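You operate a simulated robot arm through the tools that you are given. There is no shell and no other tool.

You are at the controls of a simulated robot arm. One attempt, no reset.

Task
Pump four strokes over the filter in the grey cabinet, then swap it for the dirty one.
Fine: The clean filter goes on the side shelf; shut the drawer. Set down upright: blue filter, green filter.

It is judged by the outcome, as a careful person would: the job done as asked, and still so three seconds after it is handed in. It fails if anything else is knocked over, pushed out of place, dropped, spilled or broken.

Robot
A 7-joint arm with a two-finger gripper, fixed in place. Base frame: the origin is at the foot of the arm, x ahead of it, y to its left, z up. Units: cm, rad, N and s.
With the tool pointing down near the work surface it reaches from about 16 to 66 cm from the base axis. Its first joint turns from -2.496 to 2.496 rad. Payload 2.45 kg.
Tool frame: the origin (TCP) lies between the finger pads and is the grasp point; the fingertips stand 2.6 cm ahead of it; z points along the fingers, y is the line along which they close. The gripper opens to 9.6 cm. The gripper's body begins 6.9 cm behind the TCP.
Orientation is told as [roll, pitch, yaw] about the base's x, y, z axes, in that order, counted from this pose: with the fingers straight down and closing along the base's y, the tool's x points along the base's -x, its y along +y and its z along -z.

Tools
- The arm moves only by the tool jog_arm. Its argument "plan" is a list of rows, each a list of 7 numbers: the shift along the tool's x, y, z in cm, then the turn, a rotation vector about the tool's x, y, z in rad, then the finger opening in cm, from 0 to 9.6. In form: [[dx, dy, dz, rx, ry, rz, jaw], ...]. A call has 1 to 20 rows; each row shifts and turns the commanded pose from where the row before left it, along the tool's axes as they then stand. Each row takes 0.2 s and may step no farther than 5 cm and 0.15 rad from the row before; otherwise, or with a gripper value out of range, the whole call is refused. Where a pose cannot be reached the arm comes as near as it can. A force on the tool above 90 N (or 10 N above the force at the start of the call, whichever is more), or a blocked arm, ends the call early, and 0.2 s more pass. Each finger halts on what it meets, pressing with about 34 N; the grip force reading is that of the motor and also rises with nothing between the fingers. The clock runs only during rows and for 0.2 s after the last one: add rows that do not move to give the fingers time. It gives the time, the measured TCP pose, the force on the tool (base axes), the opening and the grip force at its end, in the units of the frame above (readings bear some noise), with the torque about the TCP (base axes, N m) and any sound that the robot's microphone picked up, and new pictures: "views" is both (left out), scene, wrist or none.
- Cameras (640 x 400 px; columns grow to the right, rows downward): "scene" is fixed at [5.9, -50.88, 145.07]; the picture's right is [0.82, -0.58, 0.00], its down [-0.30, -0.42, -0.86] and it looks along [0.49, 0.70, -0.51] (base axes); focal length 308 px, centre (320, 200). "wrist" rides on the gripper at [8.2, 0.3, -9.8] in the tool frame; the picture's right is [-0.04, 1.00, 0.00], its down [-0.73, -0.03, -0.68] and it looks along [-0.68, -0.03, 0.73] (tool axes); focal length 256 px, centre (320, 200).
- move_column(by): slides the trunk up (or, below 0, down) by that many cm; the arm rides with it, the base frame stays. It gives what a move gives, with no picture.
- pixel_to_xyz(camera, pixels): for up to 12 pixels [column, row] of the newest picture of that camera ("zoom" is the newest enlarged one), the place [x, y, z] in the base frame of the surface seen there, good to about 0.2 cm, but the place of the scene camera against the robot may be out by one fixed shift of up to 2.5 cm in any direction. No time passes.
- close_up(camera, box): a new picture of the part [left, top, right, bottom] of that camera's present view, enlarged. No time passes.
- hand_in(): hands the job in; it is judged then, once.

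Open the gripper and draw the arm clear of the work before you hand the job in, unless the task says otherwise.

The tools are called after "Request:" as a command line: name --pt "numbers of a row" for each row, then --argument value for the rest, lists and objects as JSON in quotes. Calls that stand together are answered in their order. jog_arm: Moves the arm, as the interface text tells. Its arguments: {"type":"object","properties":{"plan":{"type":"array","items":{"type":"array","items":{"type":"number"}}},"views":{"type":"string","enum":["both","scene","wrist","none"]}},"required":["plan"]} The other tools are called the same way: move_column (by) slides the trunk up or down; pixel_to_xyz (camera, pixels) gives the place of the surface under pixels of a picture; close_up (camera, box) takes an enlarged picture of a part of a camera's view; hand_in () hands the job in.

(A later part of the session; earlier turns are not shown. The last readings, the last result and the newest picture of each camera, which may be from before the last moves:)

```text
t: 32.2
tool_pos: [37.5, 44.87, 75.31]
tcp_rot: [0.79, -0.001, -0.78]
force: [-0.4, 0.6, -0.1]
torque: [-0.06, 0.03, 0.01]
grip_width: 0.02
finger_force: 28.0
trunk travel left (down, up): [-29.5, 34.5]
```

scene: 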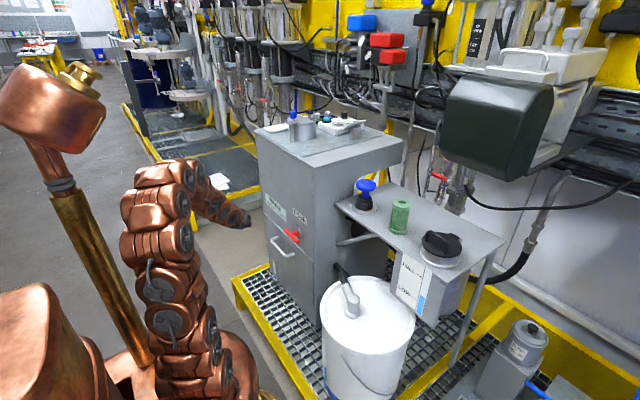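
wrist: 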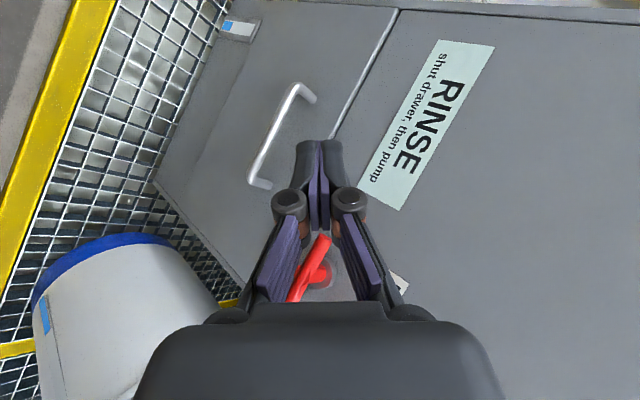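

That orientation is reached exactly. I roll the tool so the closing direction is perpendicular to the bar and move to a point ~9 cm short of it, with the jaw at 3 cm.

Request:
jog_arm --pt "0 0 0 0 0 0.1232 1" --pt "0 0 0 0 0 0.1232 2" --pt "0 0 0 0 0 0.1232 3" --pt "0 0 0 0 0 0.1232 3" --pt "0 0 0 0 0 0.1232 3" --pt "-1.86 -0.03 2.66 0 0 0 3" --pt "-1.86 -0.03 2.66 0 0 0 3" --pt "-1.86 -0.03 2.66 0 0 0 3" --pt "-1.86 -0.03 2.66 0 0 0 3" --pt "0 0 0 0 0 0 3"

```text
t: 34.4
tool_pos: [44.87, 43.71, 64.54]
tcp_rot: [0.689, 0.422, -1.241]
force: [0.5, -1.1, 0.5]
torque: [0.01, -0.02, -0.01]
grip_width: 3.0
finger_force: 0.1
trunk travel left (down, up): [-29.5, 34.5]
```

scene: 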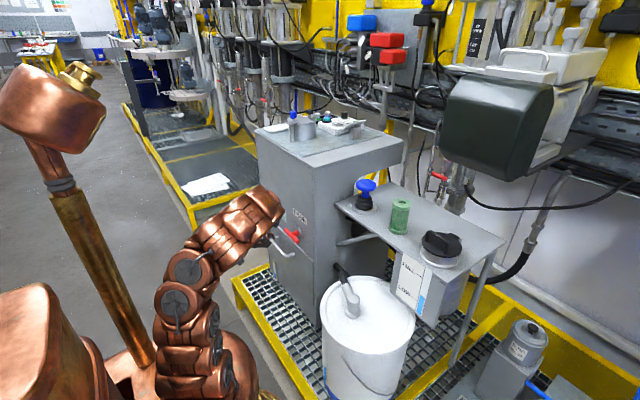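
wrist: 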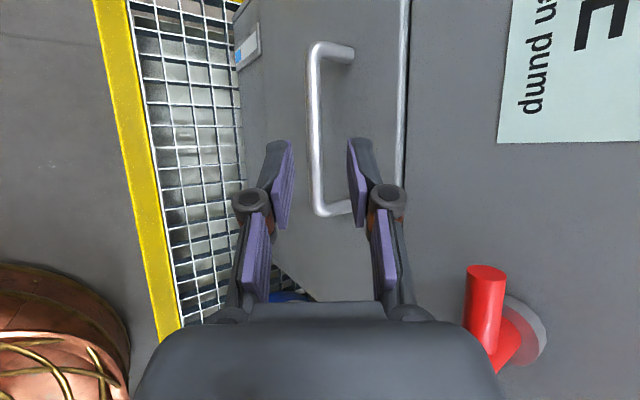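

The bar runs straight between the open fingers (col ~318). I measure it and the red valve handle for clearance.

Request:
pixel_to_xyz --camera "wrist" --pixels '[[314, 70], [314, 120], [314, 180], [320, 210], [487, 275], [480, 330], [375, 100], [345, 52], [505, 350]]'

```text
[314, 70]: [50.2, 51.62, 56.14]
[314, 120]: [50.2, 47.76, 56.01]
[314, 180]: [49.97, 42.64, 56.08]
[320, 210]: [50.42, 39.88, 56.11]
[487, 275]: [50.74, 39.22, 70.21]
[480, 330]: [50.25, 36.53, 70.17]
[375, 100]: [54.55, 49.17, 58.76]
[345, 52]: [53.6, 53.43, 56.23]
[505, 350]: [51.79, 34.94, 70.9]
```

Bar centre ≈ (50.6, y, 55.6). I shift −0.5 along tool y, −1.6 along tool x and advance ~10.3 cm, keeping 3 cm jaw, in steps.

Request:
jog_arm --pt "-0.8 -0.24 2 0 0 0 3" --pt "-0.8 -0.24 2 0 0 0 3" --pt "0 0 2 0 0 0 3" --pt "0 0 1.5 0 0 0 3" --pt "0 0 0 0 0 0 3" --views "wrist"

```text
t: 35.6
tool_pos: [48.67, 46.22, 58.56]
tcp_rot: [0.689, 0.422, -1.242]
force: [-0.6, -0.3, -0.4]
torque: [-0.01, -0.01, 0.01]
grip_width: 3.01
finger_force: 0.1
trunk travel left (down, up): [-29.5, 34.5]
```

wrist: 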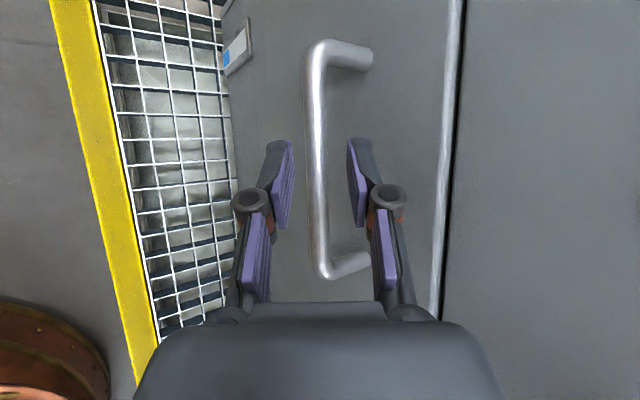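

The bar is entering the gap centrally. Advance the remaining ~2.8 cm and close.

Request:
jog_arm --pt "0 0 1.5 0 0 0 3" --pt "0 0 1.3 0 0 0 3" --pt "0 0 0 0 0 0 2" --pt "0 0 0 0 0 0 1" --pt "0 0 0 0 0 0 0" --pt "0 0 0 0 0 0 0"

```text
t: 37.0
tool_pos: [50.01, 47.72, 56.4]
tcp_rot: [0.687, 0.422, -1.242]
force: [-6.1, -1.7, -7.7]
torque: [0.06, 0.1, 0.49]
grip_width: 1.31
finger_force: 39.7
trunk travel left (down, up): [-29.5, 34.5]
```

scene: 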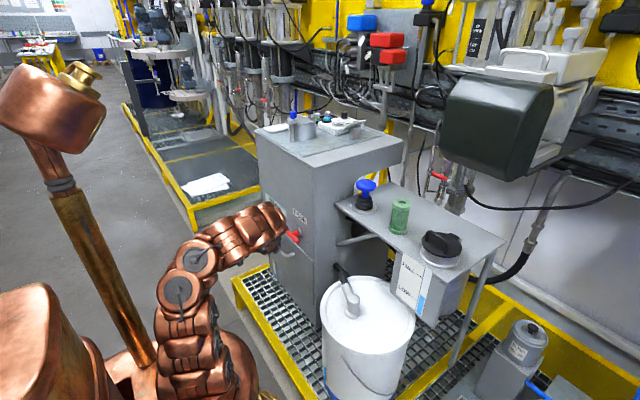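
wrist: 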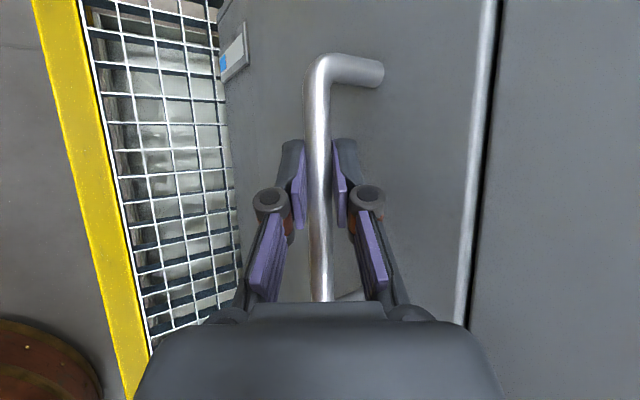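

The bar is gripped (1.3 cm). I pull along −x (tool direction [0.289, −0.816, −0.5]), slowly at first.

Request:
jog_arm --pt "0.289 -0.816 -0.5 0 0 0 0" --pt "0.289 -0.816 -0.5 0 0 0 0" --pt "0.433 -1.224 -0.75 0 0 0 0" --pt "0.433 -1.224 -0.75 0 0 0 0"

```text
t: 38.0
tool_pos: [44.99, 47.61, 56.43]
tcp_rot: [0.686, 0.42, -1.242]
force: [-1.6, 4.4, -14.6]
torque: [-0.08, 0.17, 0.37]
grip_width: 1.33
finger_force: 39.8
trunk travel left (down, up): [-29.5, 34.5]
```

scene: 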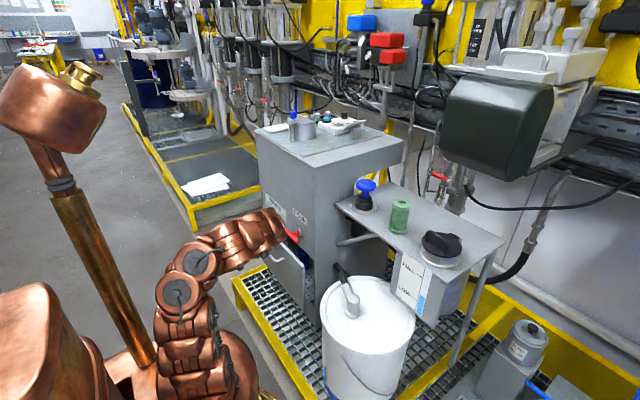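
wrist: 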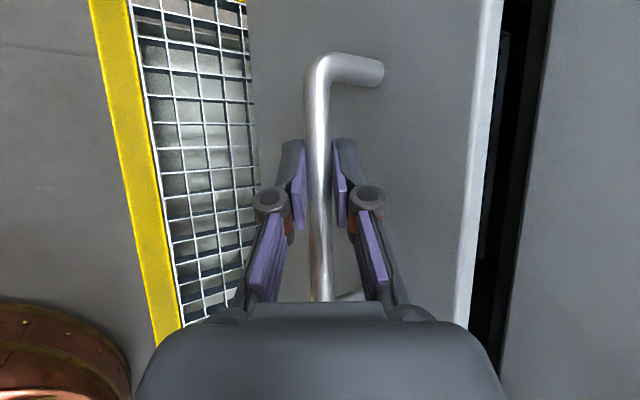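

The drawer slides out easily (5 cm). I keep pulling another 10 cm.

Request:
jog_arm --pt "0.433 -1.224 -0.75 0 0 0 0" --pt "0.433 -1.224 -0.75 0 0 0 0" --pt "0.433 -1.224 -0.75 0 0 0 0" --pt "0.433 -1.224 -0.75 0 0 0 0" --pt "0.433 -1.224 -0.75 0 0 0 0" --pt "0.433 -1.224 -0.75 0 0 0 0" --pt "0.289 -0.816 -0.5 0 0 0 0"

```text
t: 39.6
tool_pos: [34.98, 47.54, 56.51]
tcp_rot: [0.687, 0.421, -1.238]
force: [-1.4, 4.8, -17.8]
torque: [-0.41, 0.09, 0.04]
grip_width: 1.31
finger_force: 39.8
trunk travel left (down, up): [-29.5, 34.5]
```

scene: 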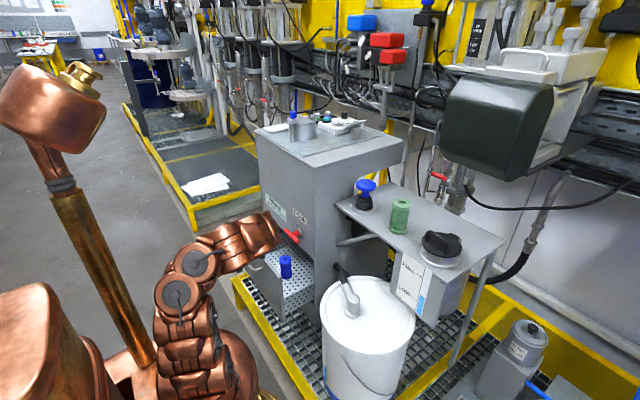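
wrist: 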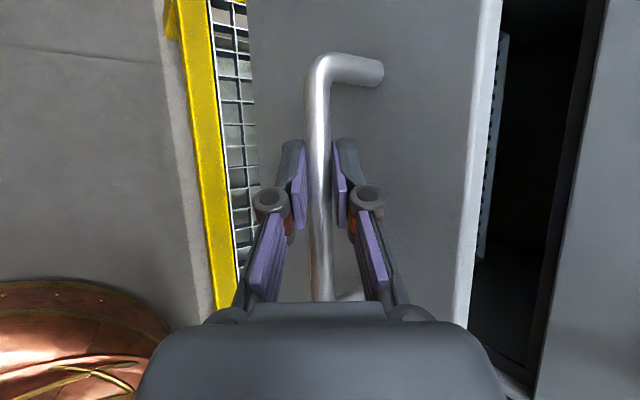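

The blue filter is visible in the drawer at (286,265). I look closer and measure its place.

Request:
close_up --camera "scene" --box '[230, 220, 330, 330]'

Request:
pixel_to_xyz --camera "scene" --pixels '[[286, 259], [286, 277], [300, 290], [270, 285], [250, 264], [309, 300], [288, 314], [286, 269]]'

```text
3.64 times, centred on (280, 275) of scene
```

zoom: 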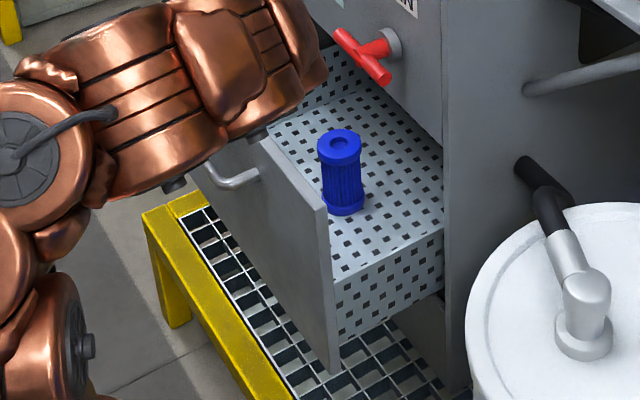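

```text
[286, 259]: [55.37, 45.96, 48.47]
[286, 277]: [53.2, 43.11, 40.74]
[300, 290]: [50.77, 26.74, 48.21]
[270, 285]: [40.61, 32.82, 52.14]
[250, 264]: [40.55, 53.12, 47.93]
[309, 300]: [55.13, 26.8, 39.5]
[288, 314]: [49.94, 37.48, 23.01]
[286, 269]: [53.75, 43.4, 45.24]
```

Blue filter stands on the perforated tray near (54.7,45), just at the cabinet face, so the drawer must come out further. I pull ~10 cm more, watching for a stop.

Request:
jog_arm --pt "0.433 -1.224 -0.75 0 0 0 0" --pt "0.433 -1.224 -0.75 0 0 0 0" --pt "0.433 -1.224 -0.75 0 0 0 0" --pt "0.433 -1.224 -0.75 0 0 0 0"

```text
t: 40.6
tool_pos: [29.13, 47.65, 56.62]
tcp_rot: [0.689, 0.423, -1.24]
force: [-0.9, 14.1, -8.4]
torque: [0.06, 0.08, 0.48]
grip_width: 1.31
finger_force: 39.3
trunk travel left (down, up): [-29.5, 34.5]
```

scene: 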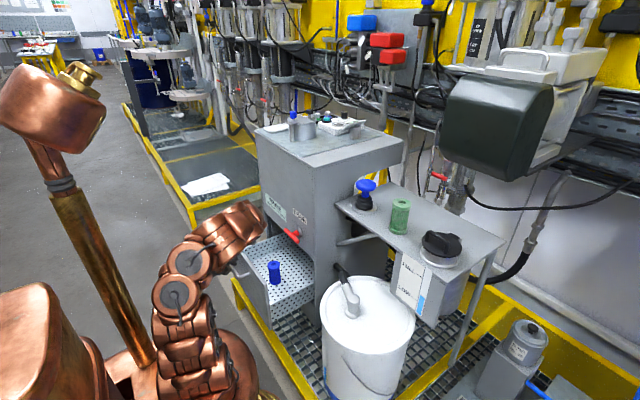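
wrist: 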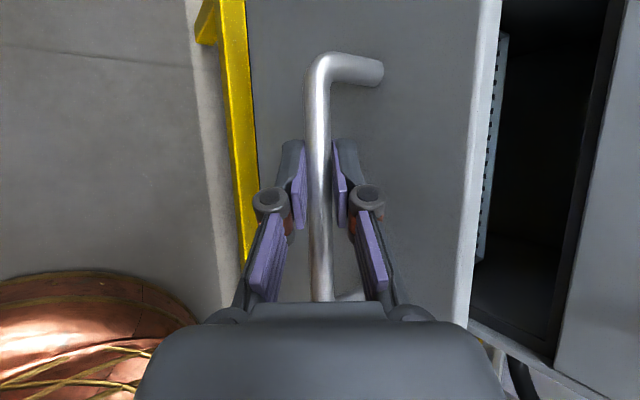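

Still moving freely (21 cm out). A few more centimetres.

Request:
jog_arm --pt "0.289 -0.816 -0.5 0 0 0 0" --pt "0.289 -0.816 -0.5 0 0 0 0" --pt "0.289 -0.816 -0.5 0 0 0 0" --pt "0.289 -0.816 -0.5 0 0 0 0"

```text
t: 41.6
tool_pos: [25.11, 47.57, 56.53]
tcp_rot: [0.691, 0.421, -1.241]
force: [0.7, 18.8, 7.8]
torque: [0.16, -0.09, 0.46]
grip_width: 1.34
finger_force: 39.4
trunk travel left (down, up): [-29.5, 34.5]
```

scene: 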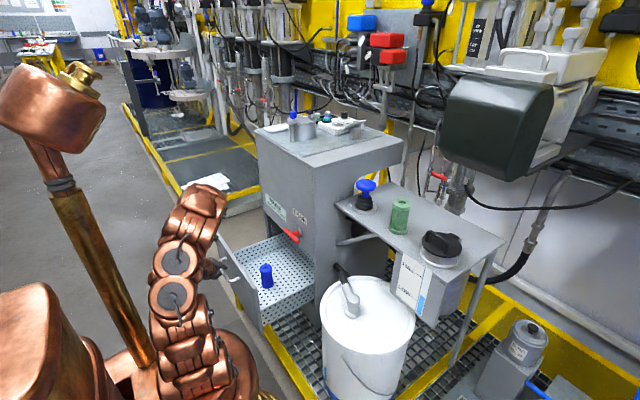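
wrist: 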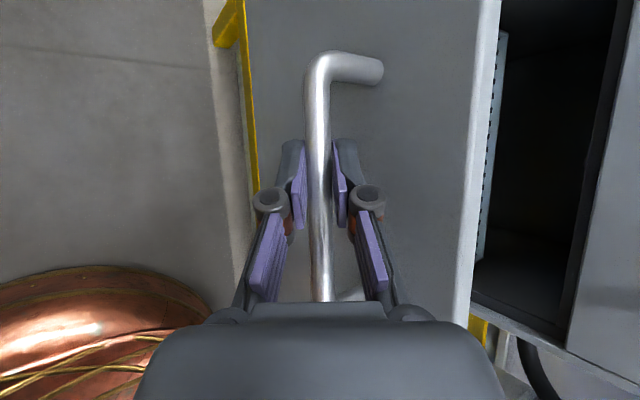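

The drawer is out 25 cm, so the filter is well clear of the cabinet (≈x 44.5). I release the bar and back off along the tool axis.

Request:
jog_arm --pt "0 0 0 0 0 0 2.2" --pt "0 0 0 0 0 0 3.2" --pt "0 0 -1.5 0 0 0 3.2" --pt "0 0 -2.5 0 0 0 3.2" --pt "0 0 -2.5 0 0 0 3.2" --pt "0 0 -2.5 0 0 0 3.2" --pt "0 0 0 0 0 0 3.2"

```text
t: 43.2
tool_pos: [24.57, 46.35, 59.89]
tcp_rot: [0.691, 0.404, -1.255]
force: [-0.3, -0.2, -0.7]
torque: [-0.03, 0.01, -0.02]
grip_width: 3.2
finger_force: 0.1
out of reach, approached as far as the arm can: row 3, 4, 5, 6
trunk travel left (down, up): [-29.5, 34.5]
```

scene: 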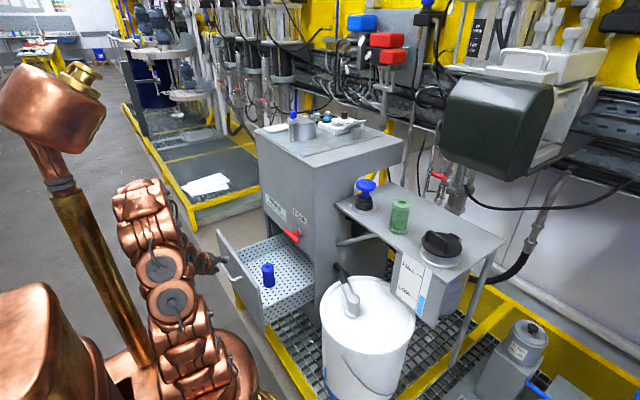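
wrist: 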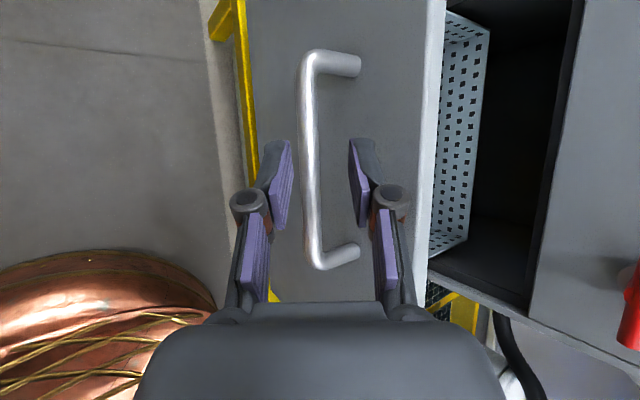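

The fingertips are above the bar (TCP z 59.9), so I can raise straight up by the trunk, clear of the handle.

Request:
move_column --by 14

Request:
close_up --camera "scene" --box '[200, 210, 340, 340]'

```text
t: 44.8
tool_pos: [24.46, 46.28, 73.91]
tcp_rot: [0.691, 0.402, -1.255]
force: [0.3, -0.6, 0.6]
torque: [0.01, 0.03, -0.01]
grip_width: 3.18
finger_force: 0.0
trunk travel left (down, up): [-43.5, 20.5]
```

```text
3.08 times, centred on (270, 275) of scene
```

zoom: 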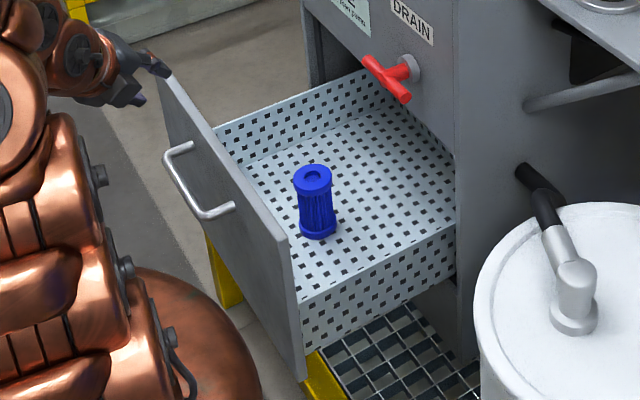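

The tray is clear with the blue filter standing upright. I move over the filter at z≈74, then rotate the tool to point straight down.

Request:
jog_arm --pt "-1.21 2.94 1.7 0 0 0 5" --pt "-1.21 2.94 1.7 0 0 0 7" --pt "-1.21 2.94 1.7 0 0 0 8" --pt "-1.21 2.94 1.7 0 0 0 8" --pt "-1.21 2.94 1.7 0 0 0 8" --pt "0 0 0 0.1068 -0.0755 0 8" --pt "0 0 0 0.1068 -0.0755 0 8" --pt "0 0 0 0.1068 -0.0755 0 8" --pt "0 0 0 0.1068 -0.0755 0 8" --pt "0 0 0 0.1068 -0.0755 0 8" --pt "0 0 0 0.1068 -0.0755 0 8" --pt "0 0 0 0 0 0 8"

```text
t: 47.4
tool_pos: [42.46, 45.2, 74.1]
tcp_rot: [0.007, -0.017, -1.41]
force: [0.1, 0.2, 0.3]
torque: [0.0, -0.01, -0.02]
grip_width: 8.0
finger_force: 0.0
trunk travel left (down, up): [-43.5, 20.5]
```

scene: 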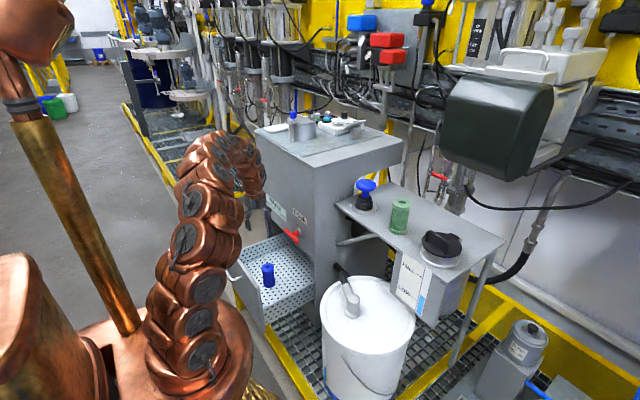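
wrist: 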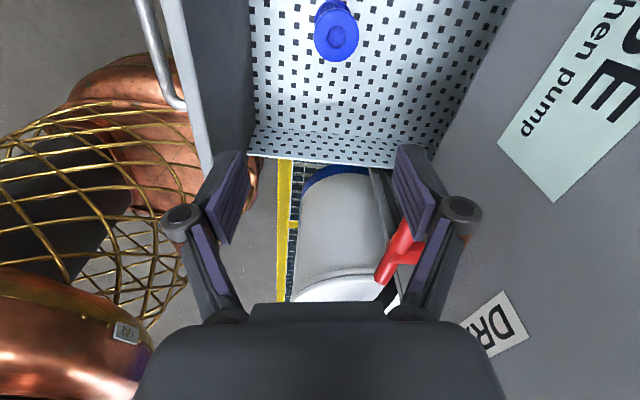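

Tool now points down; the blue filter top is at (336,40) in the wrist view. Measuring it and the tray.

Request:
pixel_to_xyz --camera "wrist" --pixels '[[336, 40], [318, 40], [357, 40], [336, 18], [336, 58], [325, 10], [300, 100], [260, 50], [165, 80], [390, 270], [290, 145]]'

Request:
close_up --camera "wrist" --box '[270, 0, 410, 90]'

```text
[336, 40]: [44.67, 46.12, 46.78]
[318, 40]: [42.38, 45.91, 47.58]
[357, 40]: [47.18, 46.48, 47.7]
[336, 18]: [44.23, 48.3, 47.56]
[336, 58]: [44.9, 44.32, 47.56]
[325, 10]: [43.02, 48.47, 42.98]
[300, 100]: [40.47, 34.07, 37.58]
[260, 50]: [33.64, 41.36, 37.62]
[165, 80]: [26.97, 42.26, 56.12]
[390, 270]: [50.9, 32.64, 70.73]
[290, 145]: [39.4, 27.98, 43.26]
```

```text
4.44 times, centred on (340, 45) of wrist
```

zoom: 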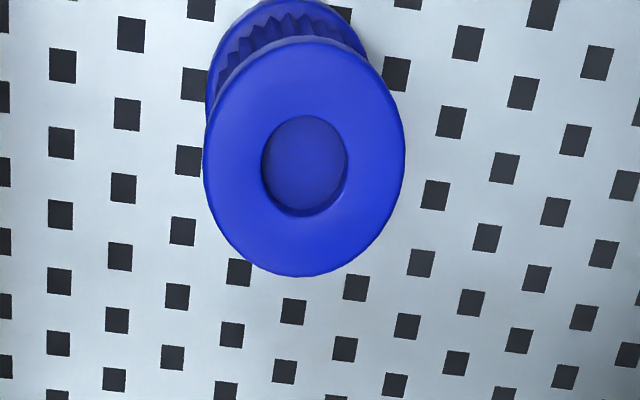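

Filter: top centre (44.75, 46.3, 47.7), Ø≈4.9, tray floor z 37.6. I centre over it, level the tool, and go partway down.

Request:
jog_arm --pt "0.36 1.22 0 0.0035 0.0085 0 8" --pt "0.36 1.22 0 0.0035 0.0085 0 8" --pt "0 0 4 0 0 0 8" --pt "0 0 4 0 0 0 8" --pt "0 0 2 0 0 0 8" --pt "0 0 0 0 0 0 8"

Request:
pixel_to_xyz --camera "wrist" --pixels '[[320, 60], [320, 100], [290, 80], [350, 80]]'

```text
t: 48.8
tool_pos: [44.71, 46.47, 64.05]
tcp_rot: [0.001, 0.003, -1.408]
force: [0.8, 0.0, 0.0]
torque: [0.0, -0.03, 0.01]
grip_width: 7.99
finger_force: 0.0
trunk travel left (down, up): [-43.5, 20.5]
```

scene: 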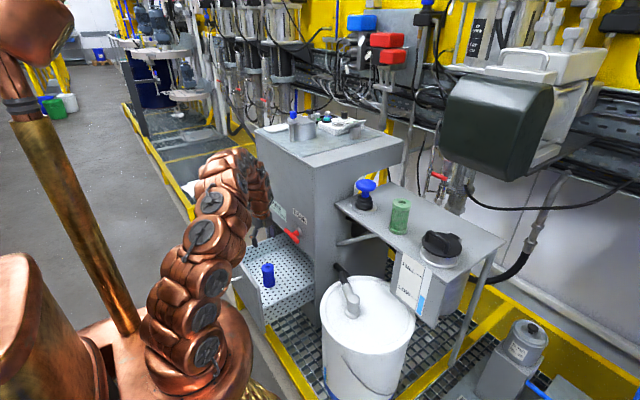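
wrist: 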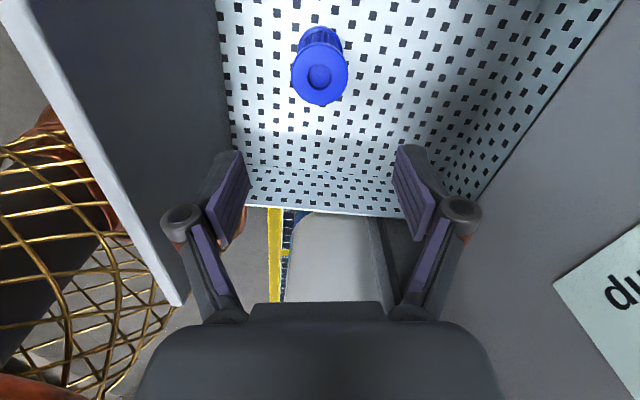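

```text
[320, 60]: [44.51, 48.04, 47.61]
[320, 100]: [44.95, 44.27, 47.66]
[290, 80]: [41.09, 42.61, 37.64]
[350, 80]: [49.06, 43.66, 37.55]
```

Aligned to within 0.3 cm. I lower by the trunk 13 cm, then check before the final descent.

Request:
move_column --by -13

Request:
jog_arm --pt "-0.2 0 0 0 0 0 8" --pt "0 0 0 0 0 0 8"

```text
t: 50.4
tool_pos: [44.64, 46.52, 51.18]
tcp_rot: [0.0, 0.002, -1.409]
force: [0.7, 0.4, 0.3]
torque: [0.02, 0.0, -0.05]
grip_width: 7.99
finger_force: 0.1
trunk travel left (down, up): [-30.5, 33.5]
```

```text
t: 51.0
tool_pos: [44.63, 46.23, 51.22]
tcp_rot: [0.0, 0.001, -1.411]
force: [0.7, 0.3, 1.0]
torque: [0.0, 0.0, -0.03]
grip_width: 7.99
finger_force: 0.0
trunk travel left (down, up): [-30.5, 33.5]
```

scene: 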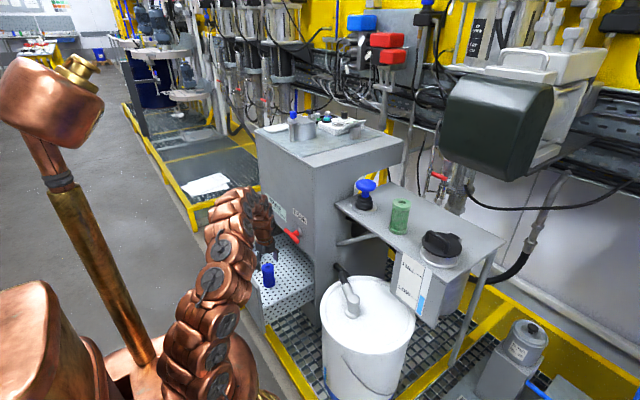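
wrist: 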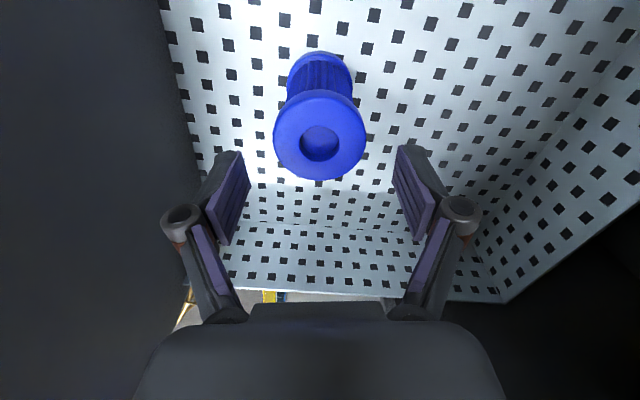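

The filter sits centred between the fingers. Descend 5.7 cm and close on the top cap/body.

Request:
jog_arm --pt "0 0 2 0 0 0 8" --pt "0 0 2 0 0 0 8" --pt "0 0 1.7 0 0 0 8" --pt "0 0 0 0 0 0 7" --pt "0 0 0 0 0 0 6" --pt "0 0 0 0 0 0 5" --pt "0 0 0 0 0 0 4" --pt "0 0 0 0 0 0 3.5" --pt "0 0 0 0 0 0 3.5"

```text
t: 53.0
tool_pos: [44.6, 46.15, 45.54]
tcp_rot: [0.003, 0.001, -1.408]
force: [0.3, 0.1, 4.1]
torque: [0.09, -0.09, 0.01]
grip_width: 5.45
finger_force: 34.1
trunk travel left (down, up): [-30.5, 33.5]
```

scene: 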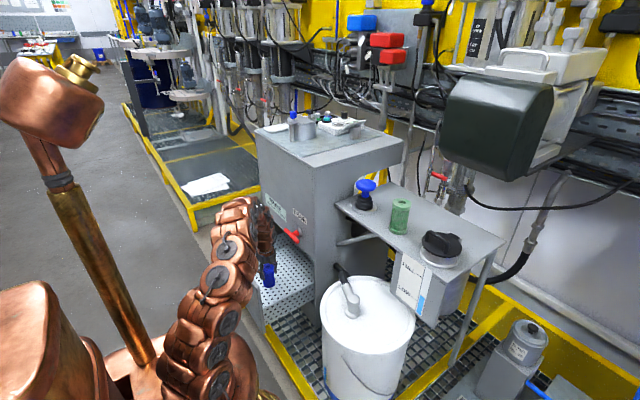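
wrist: 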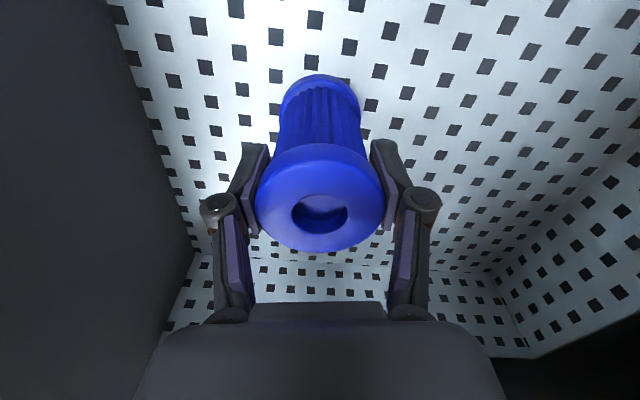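

Gripped at 5.45 cm, 34 N. I lift 6 cm and check that it holds.

Request:
jog_arm --pt "0 0 -1 0 0 0 3.5" --pt "0 0 -2.5 0 0 0 3.5" --pt "0 0 -2.5 0 0 0 3.5" --pt "0 0 0 0 0 0 3.5"

```text
t: 54.0
tool_pos: [44.65, 46.24, 51.48]
tcp_rot: [-0.001, 0.001, -1.41]
force: [0.1, 0.0, -0.6]
torque: [0.03, 0.01, -0.02]
grip_width: 5.47
finger_force: 33.3
trunk travel left (down, up): [-30.5, 33.5]
```

scene: 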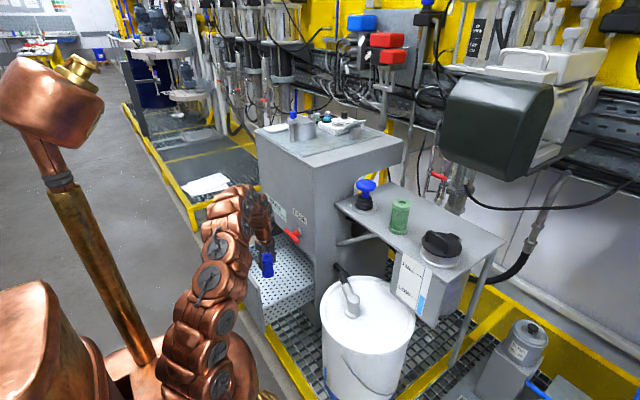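
wrist: 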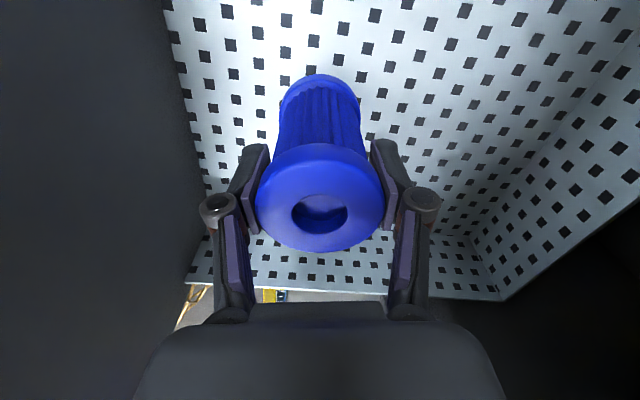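

The filter came up upright and steady. Raise with the trunk 33 cm.

Request:
move_column --by 33

Request:
jog_arm --pt "-0.5 -2 -3 0 0 0 3.5" --pt "-0.5 -2 -3 0 0 0 3.5" --pt "-1 -1 -4 0 0 0 3.5" --pt "-1 0 -4 0 0 0 3.5" --pt "-2 0 -4 0 0 0 3.5" --pt "-3 0 -4 0 0 0 3.5" --pt "-4 0 -2 0 0 0 3.5" --pt "-4 0 0 0 0 0 3.5" --pt "-4 0 0 0 0 0 3.5" --pt "-4 0 0 0 0 0 3.5" --pt "-4 0 0 0 0 0 3.5" --pt "-4 0 0 0 0 0 3.5" --pt "-4 0 0 0 0 0 3.5" --pt "-3 0 0 0 0 0 3.5" --pt "0 0 0 0 0 0 3.5"

```text
t: 57.3
tool_pos: [44.54, 46.38, 84.37]
tcp_rot: [0.0, 0.002, -1.407]
force: [0.9, -0.3, -0.7]
torque: [0.01, 0.03, 0.05]
grip_width: 5.46
finger_force: 33.9
trunk travel left (down, up): [-63.5, 0.5]
```

```text
t: 60.5
tool_pos: [46.02, 7.06, 108.26]
tcp_rot: [0.0, 0.0, -1.408]
force: [-0.4, 0.3, 0.1]
torque: [0.01, 0.0, -0.03]
grip_width: 5.46
finger_force: 33.6
trunk travel left (down, up): [-63.5, 0.5]
```

scene: 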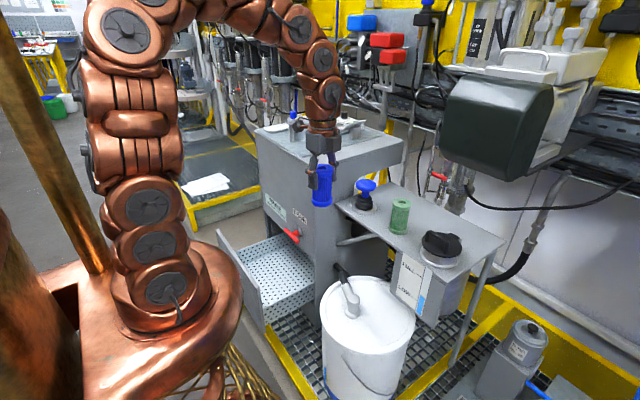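
wrist: 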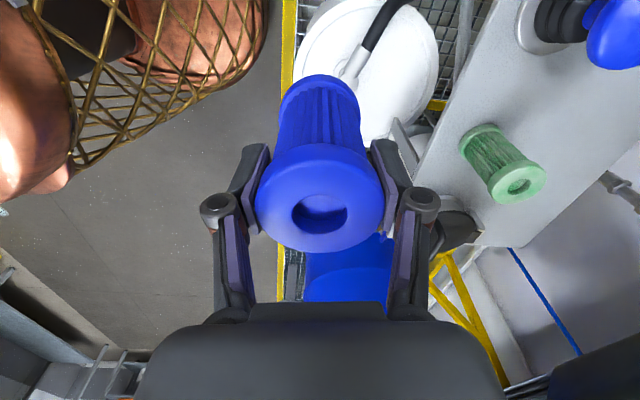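

Holding the filter at (46,7,108), bottom ≈ z 100. I measure the shelf, green filter and pump from here to choose the set-down point.

Request:
pixel_to_xyz --camera "wrist" --pixels '[[470, 80], [440, 120], [540, 100], [517, 187], [480, 140], [527, 25], [425, 170], [590, 150], [500, 60]]'

Request:
close_up --camera "wrist" --box '[400, 0, 640, 220]'

```text
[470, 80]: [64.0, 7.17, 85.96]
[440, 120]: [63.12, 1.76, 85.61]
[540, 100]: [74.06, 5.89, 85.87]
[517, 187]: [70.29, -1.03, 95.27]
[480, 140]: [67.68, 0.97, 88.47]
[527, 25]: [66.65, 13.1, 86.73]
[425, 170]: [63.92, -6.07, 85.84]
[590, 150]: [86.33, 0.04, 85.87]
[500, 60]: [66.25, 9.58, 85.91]
```

```text
1.82 times, centred on (520, 110) of wrist
```

zoom: 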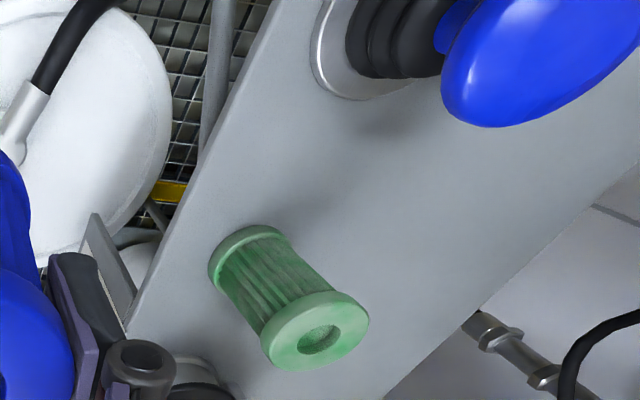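

Shelf top z 85.9, front edge x≈62.8; the free gap is between green (y −0.8) and pump base (y>11). I carry the blue filter to above (67.5, 6.7).

Request:
jog_arm --pt "-0.633 3.525 0 0 0 0 3.5" --pt "-0.633 3.525 0 0 0 0 3.5" --pt "-0.633 3.525 0 0 0 0 3.5" --pt "-0.633 3.525 0 0 0 0 3.5" --pt "-0.633 3.525 0 0 0 0 3.5" --pt "-0.633 3.525 0 0 0 0 3.5" --pt "0 0 3 0 0 0 3.5" --pt "0 0 0 0 0 0 3.5"

Request:
close_up --camera "scene" --box '[320, 110, 480, 260]'

```text
t: 62.3
tool_pos: [67.38, 6.59, 105.68]
tcp_rot: [0.0, 0.001, -1.41]
force: [0.2, 0.0, -1.3]
torque: [-0.02, 0.02, -0.01]
grip_width: 5.44
finger_force: 34.2
trunk travel left (down, up): [-63.5, 0.5]
```

scene: 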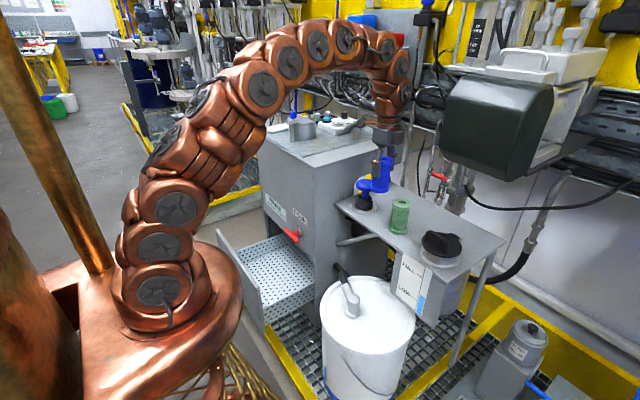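
wrist: 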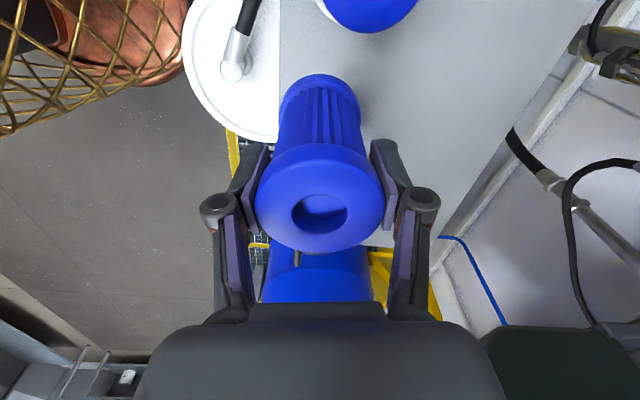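

```text
2.67 times, centred on (400, 185) of scene
```

zoom: 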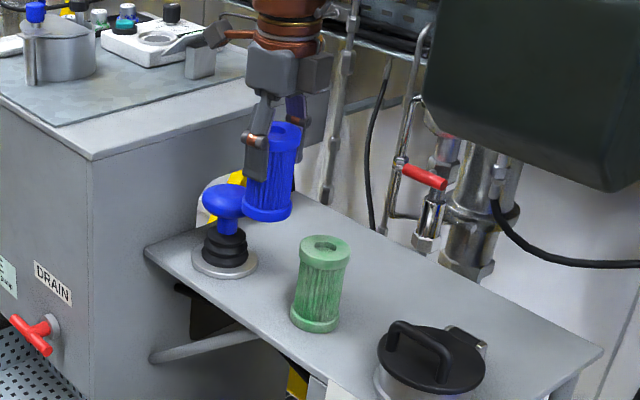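

The filter hangs clear of pump knob and green filter. Descend to ~1.3 cm above the shelf.

Request:
jog_arm --pt "0 0 3 0 0 0 3.5" --pt "0 0 3 0 0 0 3.5" --pt "0 0 2.5 0 0 0 3.5" --pt "0 0 2 0 0 0 3.5" --pt "0 0 0 0 0 0 3.5"

Request:
close_up --camera "scene" --box '[320, 110, 480, 260]'

```text
t: 63.5
tool_pos: [67.49, 6.55, 94.89]
tcp_rot: [0.001, 0.003, -1.407]
force: [0.1, 0.0, -0.5]
torque: [0.03, 0.0, 0.01]
grip_width: 5.44
finger_force: 33.6
trunk travel left (down, up): [-63.5, 0.5]
```

scene: 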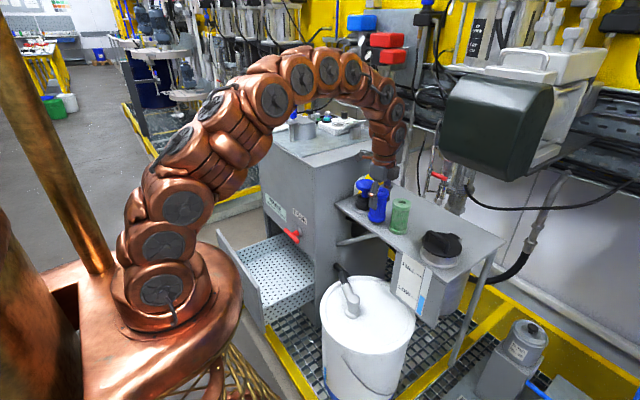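
wrist: 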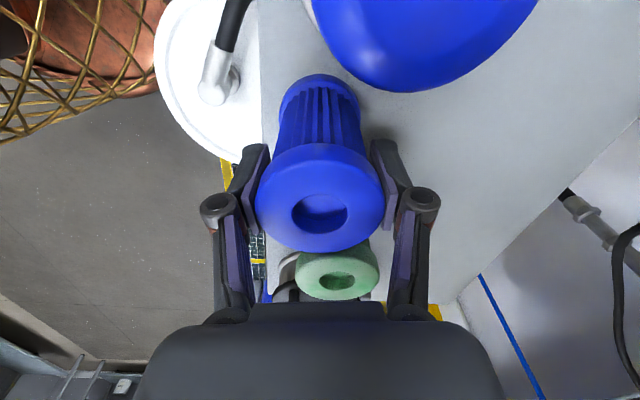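

```text
2.67 times, centred on (400, 185) of scene
```

zoom: 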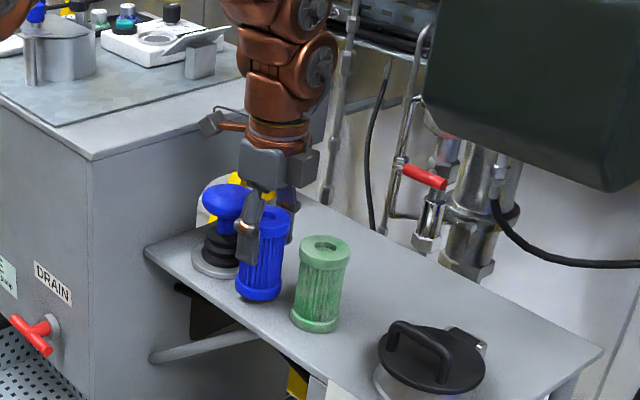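

About 1 cm to go; I lower in small steps and watch the contact force.

Request:
jog_arm --pt "0 0 0.4 0 0 0 3.5" --pt "0 0 0.3 0 0 0 3.5" --pt "0 0 0.2 0 0 0 3.5" --views "none"

Request:
jog_arm --pt "0 0 0.15 0 0 0 3.5" --views "none"

```text
t: 64.3
tool_pos: [67.58, 6.77, 94.04]
tcp_rot: [-0.001, 0.003, -1.409]
force: [-0.1, -0.3, -0.9]
torque: [-0.05, 0.0, -0.01]
grip_width: 5.43
finger_force: 34.5
trunk travel left (down, up): [-63.5, 0.5]
```

```text
t: 64.7
tool_pos: [67.44, 6.72, 93.86]
tcp_rot: [0.001, 0.002, -1.407]
force: [0.0, -0.4, -0.8]
torque: [-0.01, -0.01, 0.03]
grip_width: 5.46
finger_force: 34.0
trunk travel left (down, up): [-63.5, 0.5]
```

No contact yet; a couple more 0.1 cm steps.

Request:
jog_arm --pt "0 0 0.1 0 0 0 3.5" --views "none"

Request:
jog_arm --pt "0 0 0.1 0 0 0 3.5" --views "none"

```text
t: 65.1
tool_pos: [67.33, 6.7, 93.72]
tcp_rot: [0.002, 0.002, -1.408]
force: [-1.0, 0.0, 0.5]
torque: [0.04, -0.03, 0.02]
grip_width: 5.49
finger_force: 34.0
trunk travel left (down, up): [-63.5, 0.5]
```

```text
t: 65.5
tool_pos: [67.34, 6.65, 93.75]
tcp_rot: [0.003, 0.002, -1.408]
force: [-1.7, -0.9, 9.9]
torque: [0.06, 0.14, 0.04]
grip_width: 5.47
finger_force: 34.0
trunk travel left (down, up): [-63.5, 0.5]
```

Contact (9.9 N up). I open the fingers gently to 7.5 cm and look before lifting.

Request:
jog_arm --pt "0 0 0 0 0 0 5.6" --pt "0 0 0 0 0 0 6.2" --pt "0 0 0 0 0 0 7" --pt "0 0 0 0 0 0 7.8" --pt "0 0 0 0 0 0 7.8"

```text
t: 66.7
tool_pos: [67.43, 6.78, 93.6]
tcp_rot: [0.0, 0.002, -1.409]
force: [-0.1, 0.1, -0.3]
torque: [-0.04, 0.02, 0.0]
grip_width: 7.81
finger_force: 0.1
trunk travel left (down, up): [-63.5, 0.5]
```

scene: 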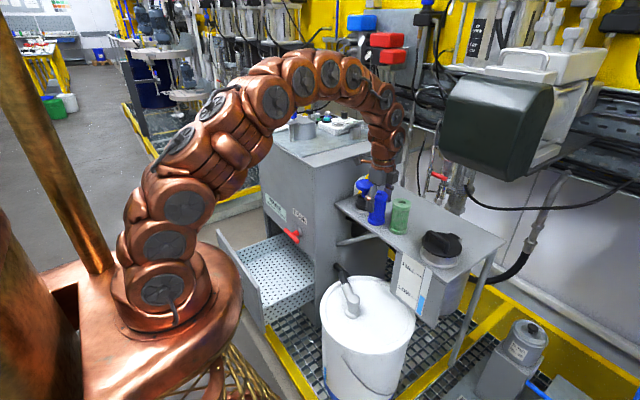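
wrist: 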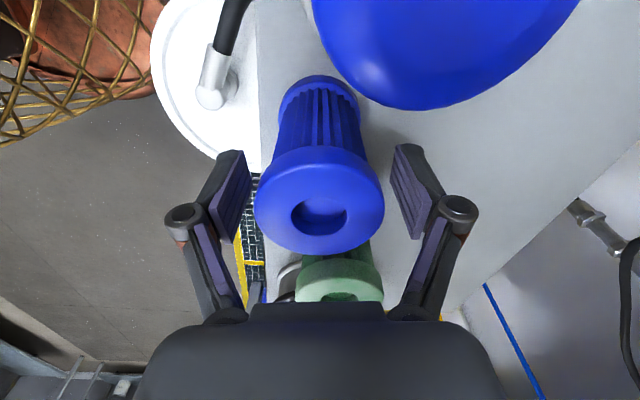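

The blue filter stands free between the open fingers. I rise straight up 14 cm, then shift toward the green filter.

Request:
jog_arm --pt "0 0 -1 0 0 0 7.8" --pt "0 0 -2 0 0 0 7.8" --pt "0 0 -3 0 0 0 7.8" --pt "0 0 -4 0 0 0 7.8" --pt "0 0 -4 0 0 0 7.8" --pt "0 0 0 0 0 0 7.8"

Request:
close_up --camera "scene" --box '[320, 140, 480, 260]'

```text
t: 68.1
tool_pos: [67.24, 6.4, 107.63]
tcp_rot: [0.002, 0.002, -1.409]
force: [-0.9, -0.9, 0.1]
torque: [-0.01, -0.01, 0.03]
grip_width: 7.79
finger_force: 0.0
trunk travel left (down, up): [-63.5, 0.5]
```

scene: 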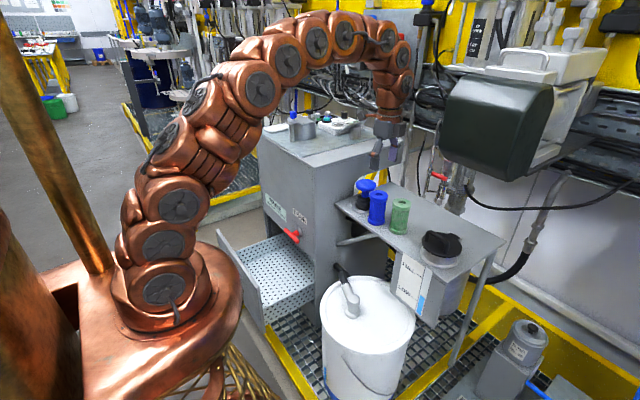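
wrist: 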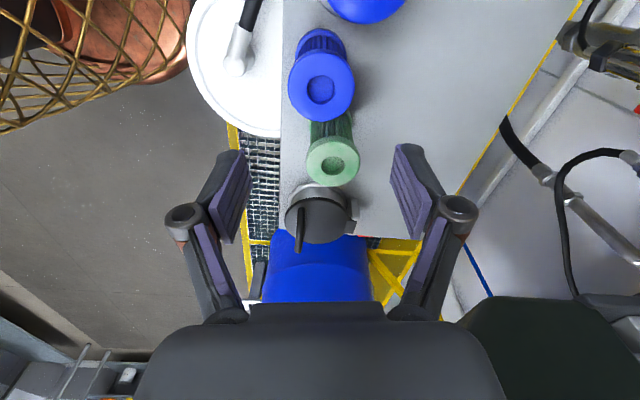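

```text
3.33 times, centred on (400, 200) of scene
```

zoom: 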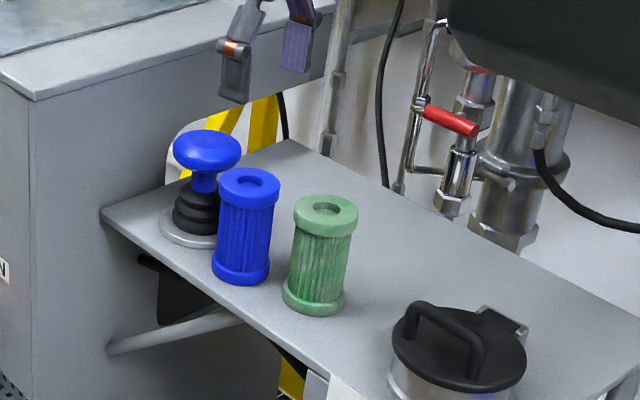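

Blue stands upright on the shelf. Measuring the green filter: rim around (333,160).

Request:
pixel_to_xyz --camera "wrist" --pixels '[[307, 162], [359, 162], [333, 140], [333, 184], [333, 165], [320, 62], [320, 115], [290, 88], [354, 88], [320, 205]]'

Request:
close_up --camera "wrist" --box '[270, 20, 400, 200]'

```text
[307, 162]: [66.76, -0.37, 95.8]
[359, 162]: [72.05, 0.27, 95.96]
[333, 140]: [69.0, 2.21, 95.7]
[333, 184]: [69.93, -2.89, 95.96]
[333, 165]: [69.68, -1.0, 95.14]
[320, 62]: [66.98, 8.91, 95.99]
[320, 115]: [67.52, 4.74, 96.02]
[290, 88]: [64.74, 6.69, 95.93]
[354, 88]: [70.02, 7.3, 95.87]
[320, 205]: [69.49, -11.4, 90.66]
```

```text
2.22 times, centred on (335, 110) of wrist
```

zoom: 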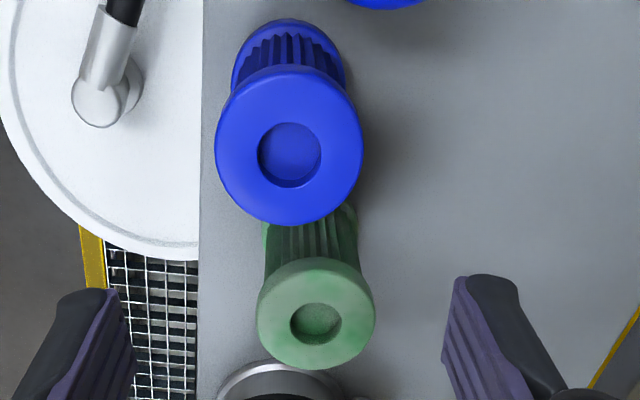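

Green centre ≈ (69.4, −0.3), top z 95.9. I move above it and descend to grasp at TCP z≈93.8.

Request:
jog_arm --pt "-2.4 0.35 0 0 0 0 7.8" --pt "-2.4 0.35 0 0 0 0 7.8" --pt "-2.16 0.35 0 0 0 0 7.8" --pt "0 0 3 0 0 0 7.8" --pt "0 0 3 0 0 0 7.8" --pt "0 0 1 0 0 0 7.8" --pt "0 0 0 0 0 0 7.8"

Request:
pixel_to_xyz --camera "wrist" --pixels '[[320, 110], [320, 160], [285, 135], [355, 135]]'

```text
t: 69.7
tool_pos: [69.43, -0.22, 100.63]
tcp_rot: [0.0, 0.003, -1.409]
force: [0.8, 0.1, 0.3]
torque: [0.02, 0.03, -0.03]
grip_width: 7.78
finger_force: 0.1
trunk travel left (down, up): [-63.5, 0.5]
```

scene: 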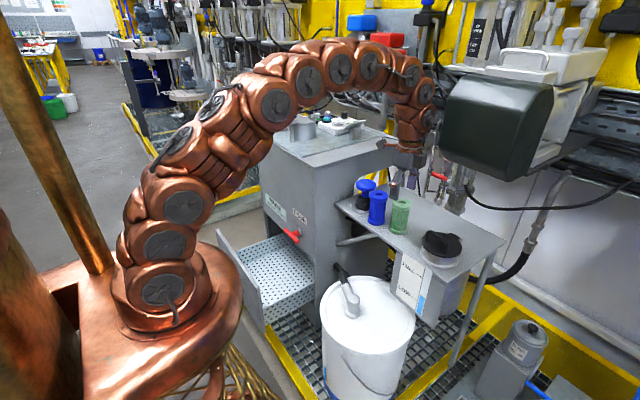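
wrist: 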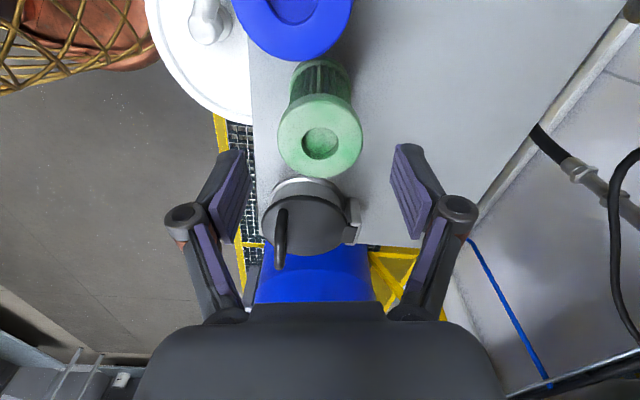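

```text
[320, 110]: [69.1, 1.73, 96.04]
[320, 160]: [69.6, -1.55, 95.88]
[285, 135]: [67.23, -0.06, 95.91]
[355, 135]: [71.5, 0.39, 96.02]
```

Well aligned. I check the dark hanging box's position relative to the wrist before going down.

Request:
pixel_to_xyz --camera "scene" --pixels '[[450, 110], [445, 145], [500, 170], [550, 110], [480, 85], [430, 120], [420, 150]]'

```text
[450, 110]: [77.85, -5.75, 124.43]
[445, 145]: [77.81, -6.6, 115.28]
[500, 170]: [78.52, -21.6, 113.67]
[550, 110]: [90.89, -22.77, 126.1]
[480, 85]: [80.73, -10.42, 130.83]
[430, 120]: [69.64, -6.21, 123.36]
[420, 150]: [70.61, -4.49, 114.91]
```

The box (x≥77, y≤−6, z 113+) stays clear on a straight descent. Descend 6.8 cm and close on the green filter.

Request:
jog_arm --pt "0 0 2 0 0 0 7.8" --pt "0 0 2 0 0 0 7.8" --pt "0 0 1.8 0 0 0 7.8" --pt "0 0 1 0 0 0 7.8" --pt "0 0 0 0 0 0 7" --pt "0 0 0 0 0 0 6" --pt "0 0 0 0 0 0 5" --pt "0 0 0 0 0 0 4" --pt "0 0 0 0 0 0 3.5" --pt "0 0 0 0 0 0 3.5"

```text
t: 71.9
tool_pos: [69.67, -0.08, 93.89]
tcp_rot: [0.0, 0.002, -1.408]
force: [-0.7, 0.8, 0.2]
torque: [0.01, -0.06, -0.01]
grip_width: 5.39
finger_force: 34.1
trunk travel left (down, up): [-63.5, 0.5]
```

scene: 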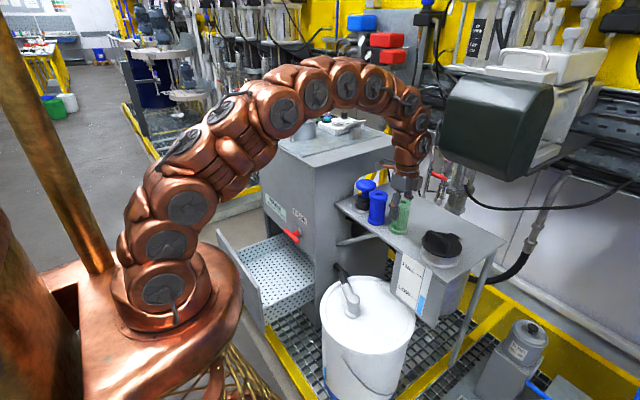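
wrist: 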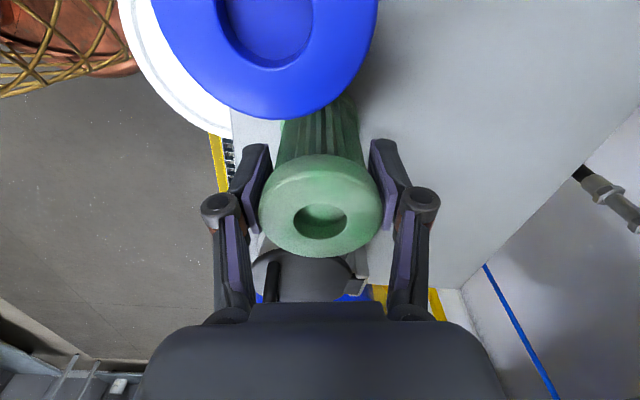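

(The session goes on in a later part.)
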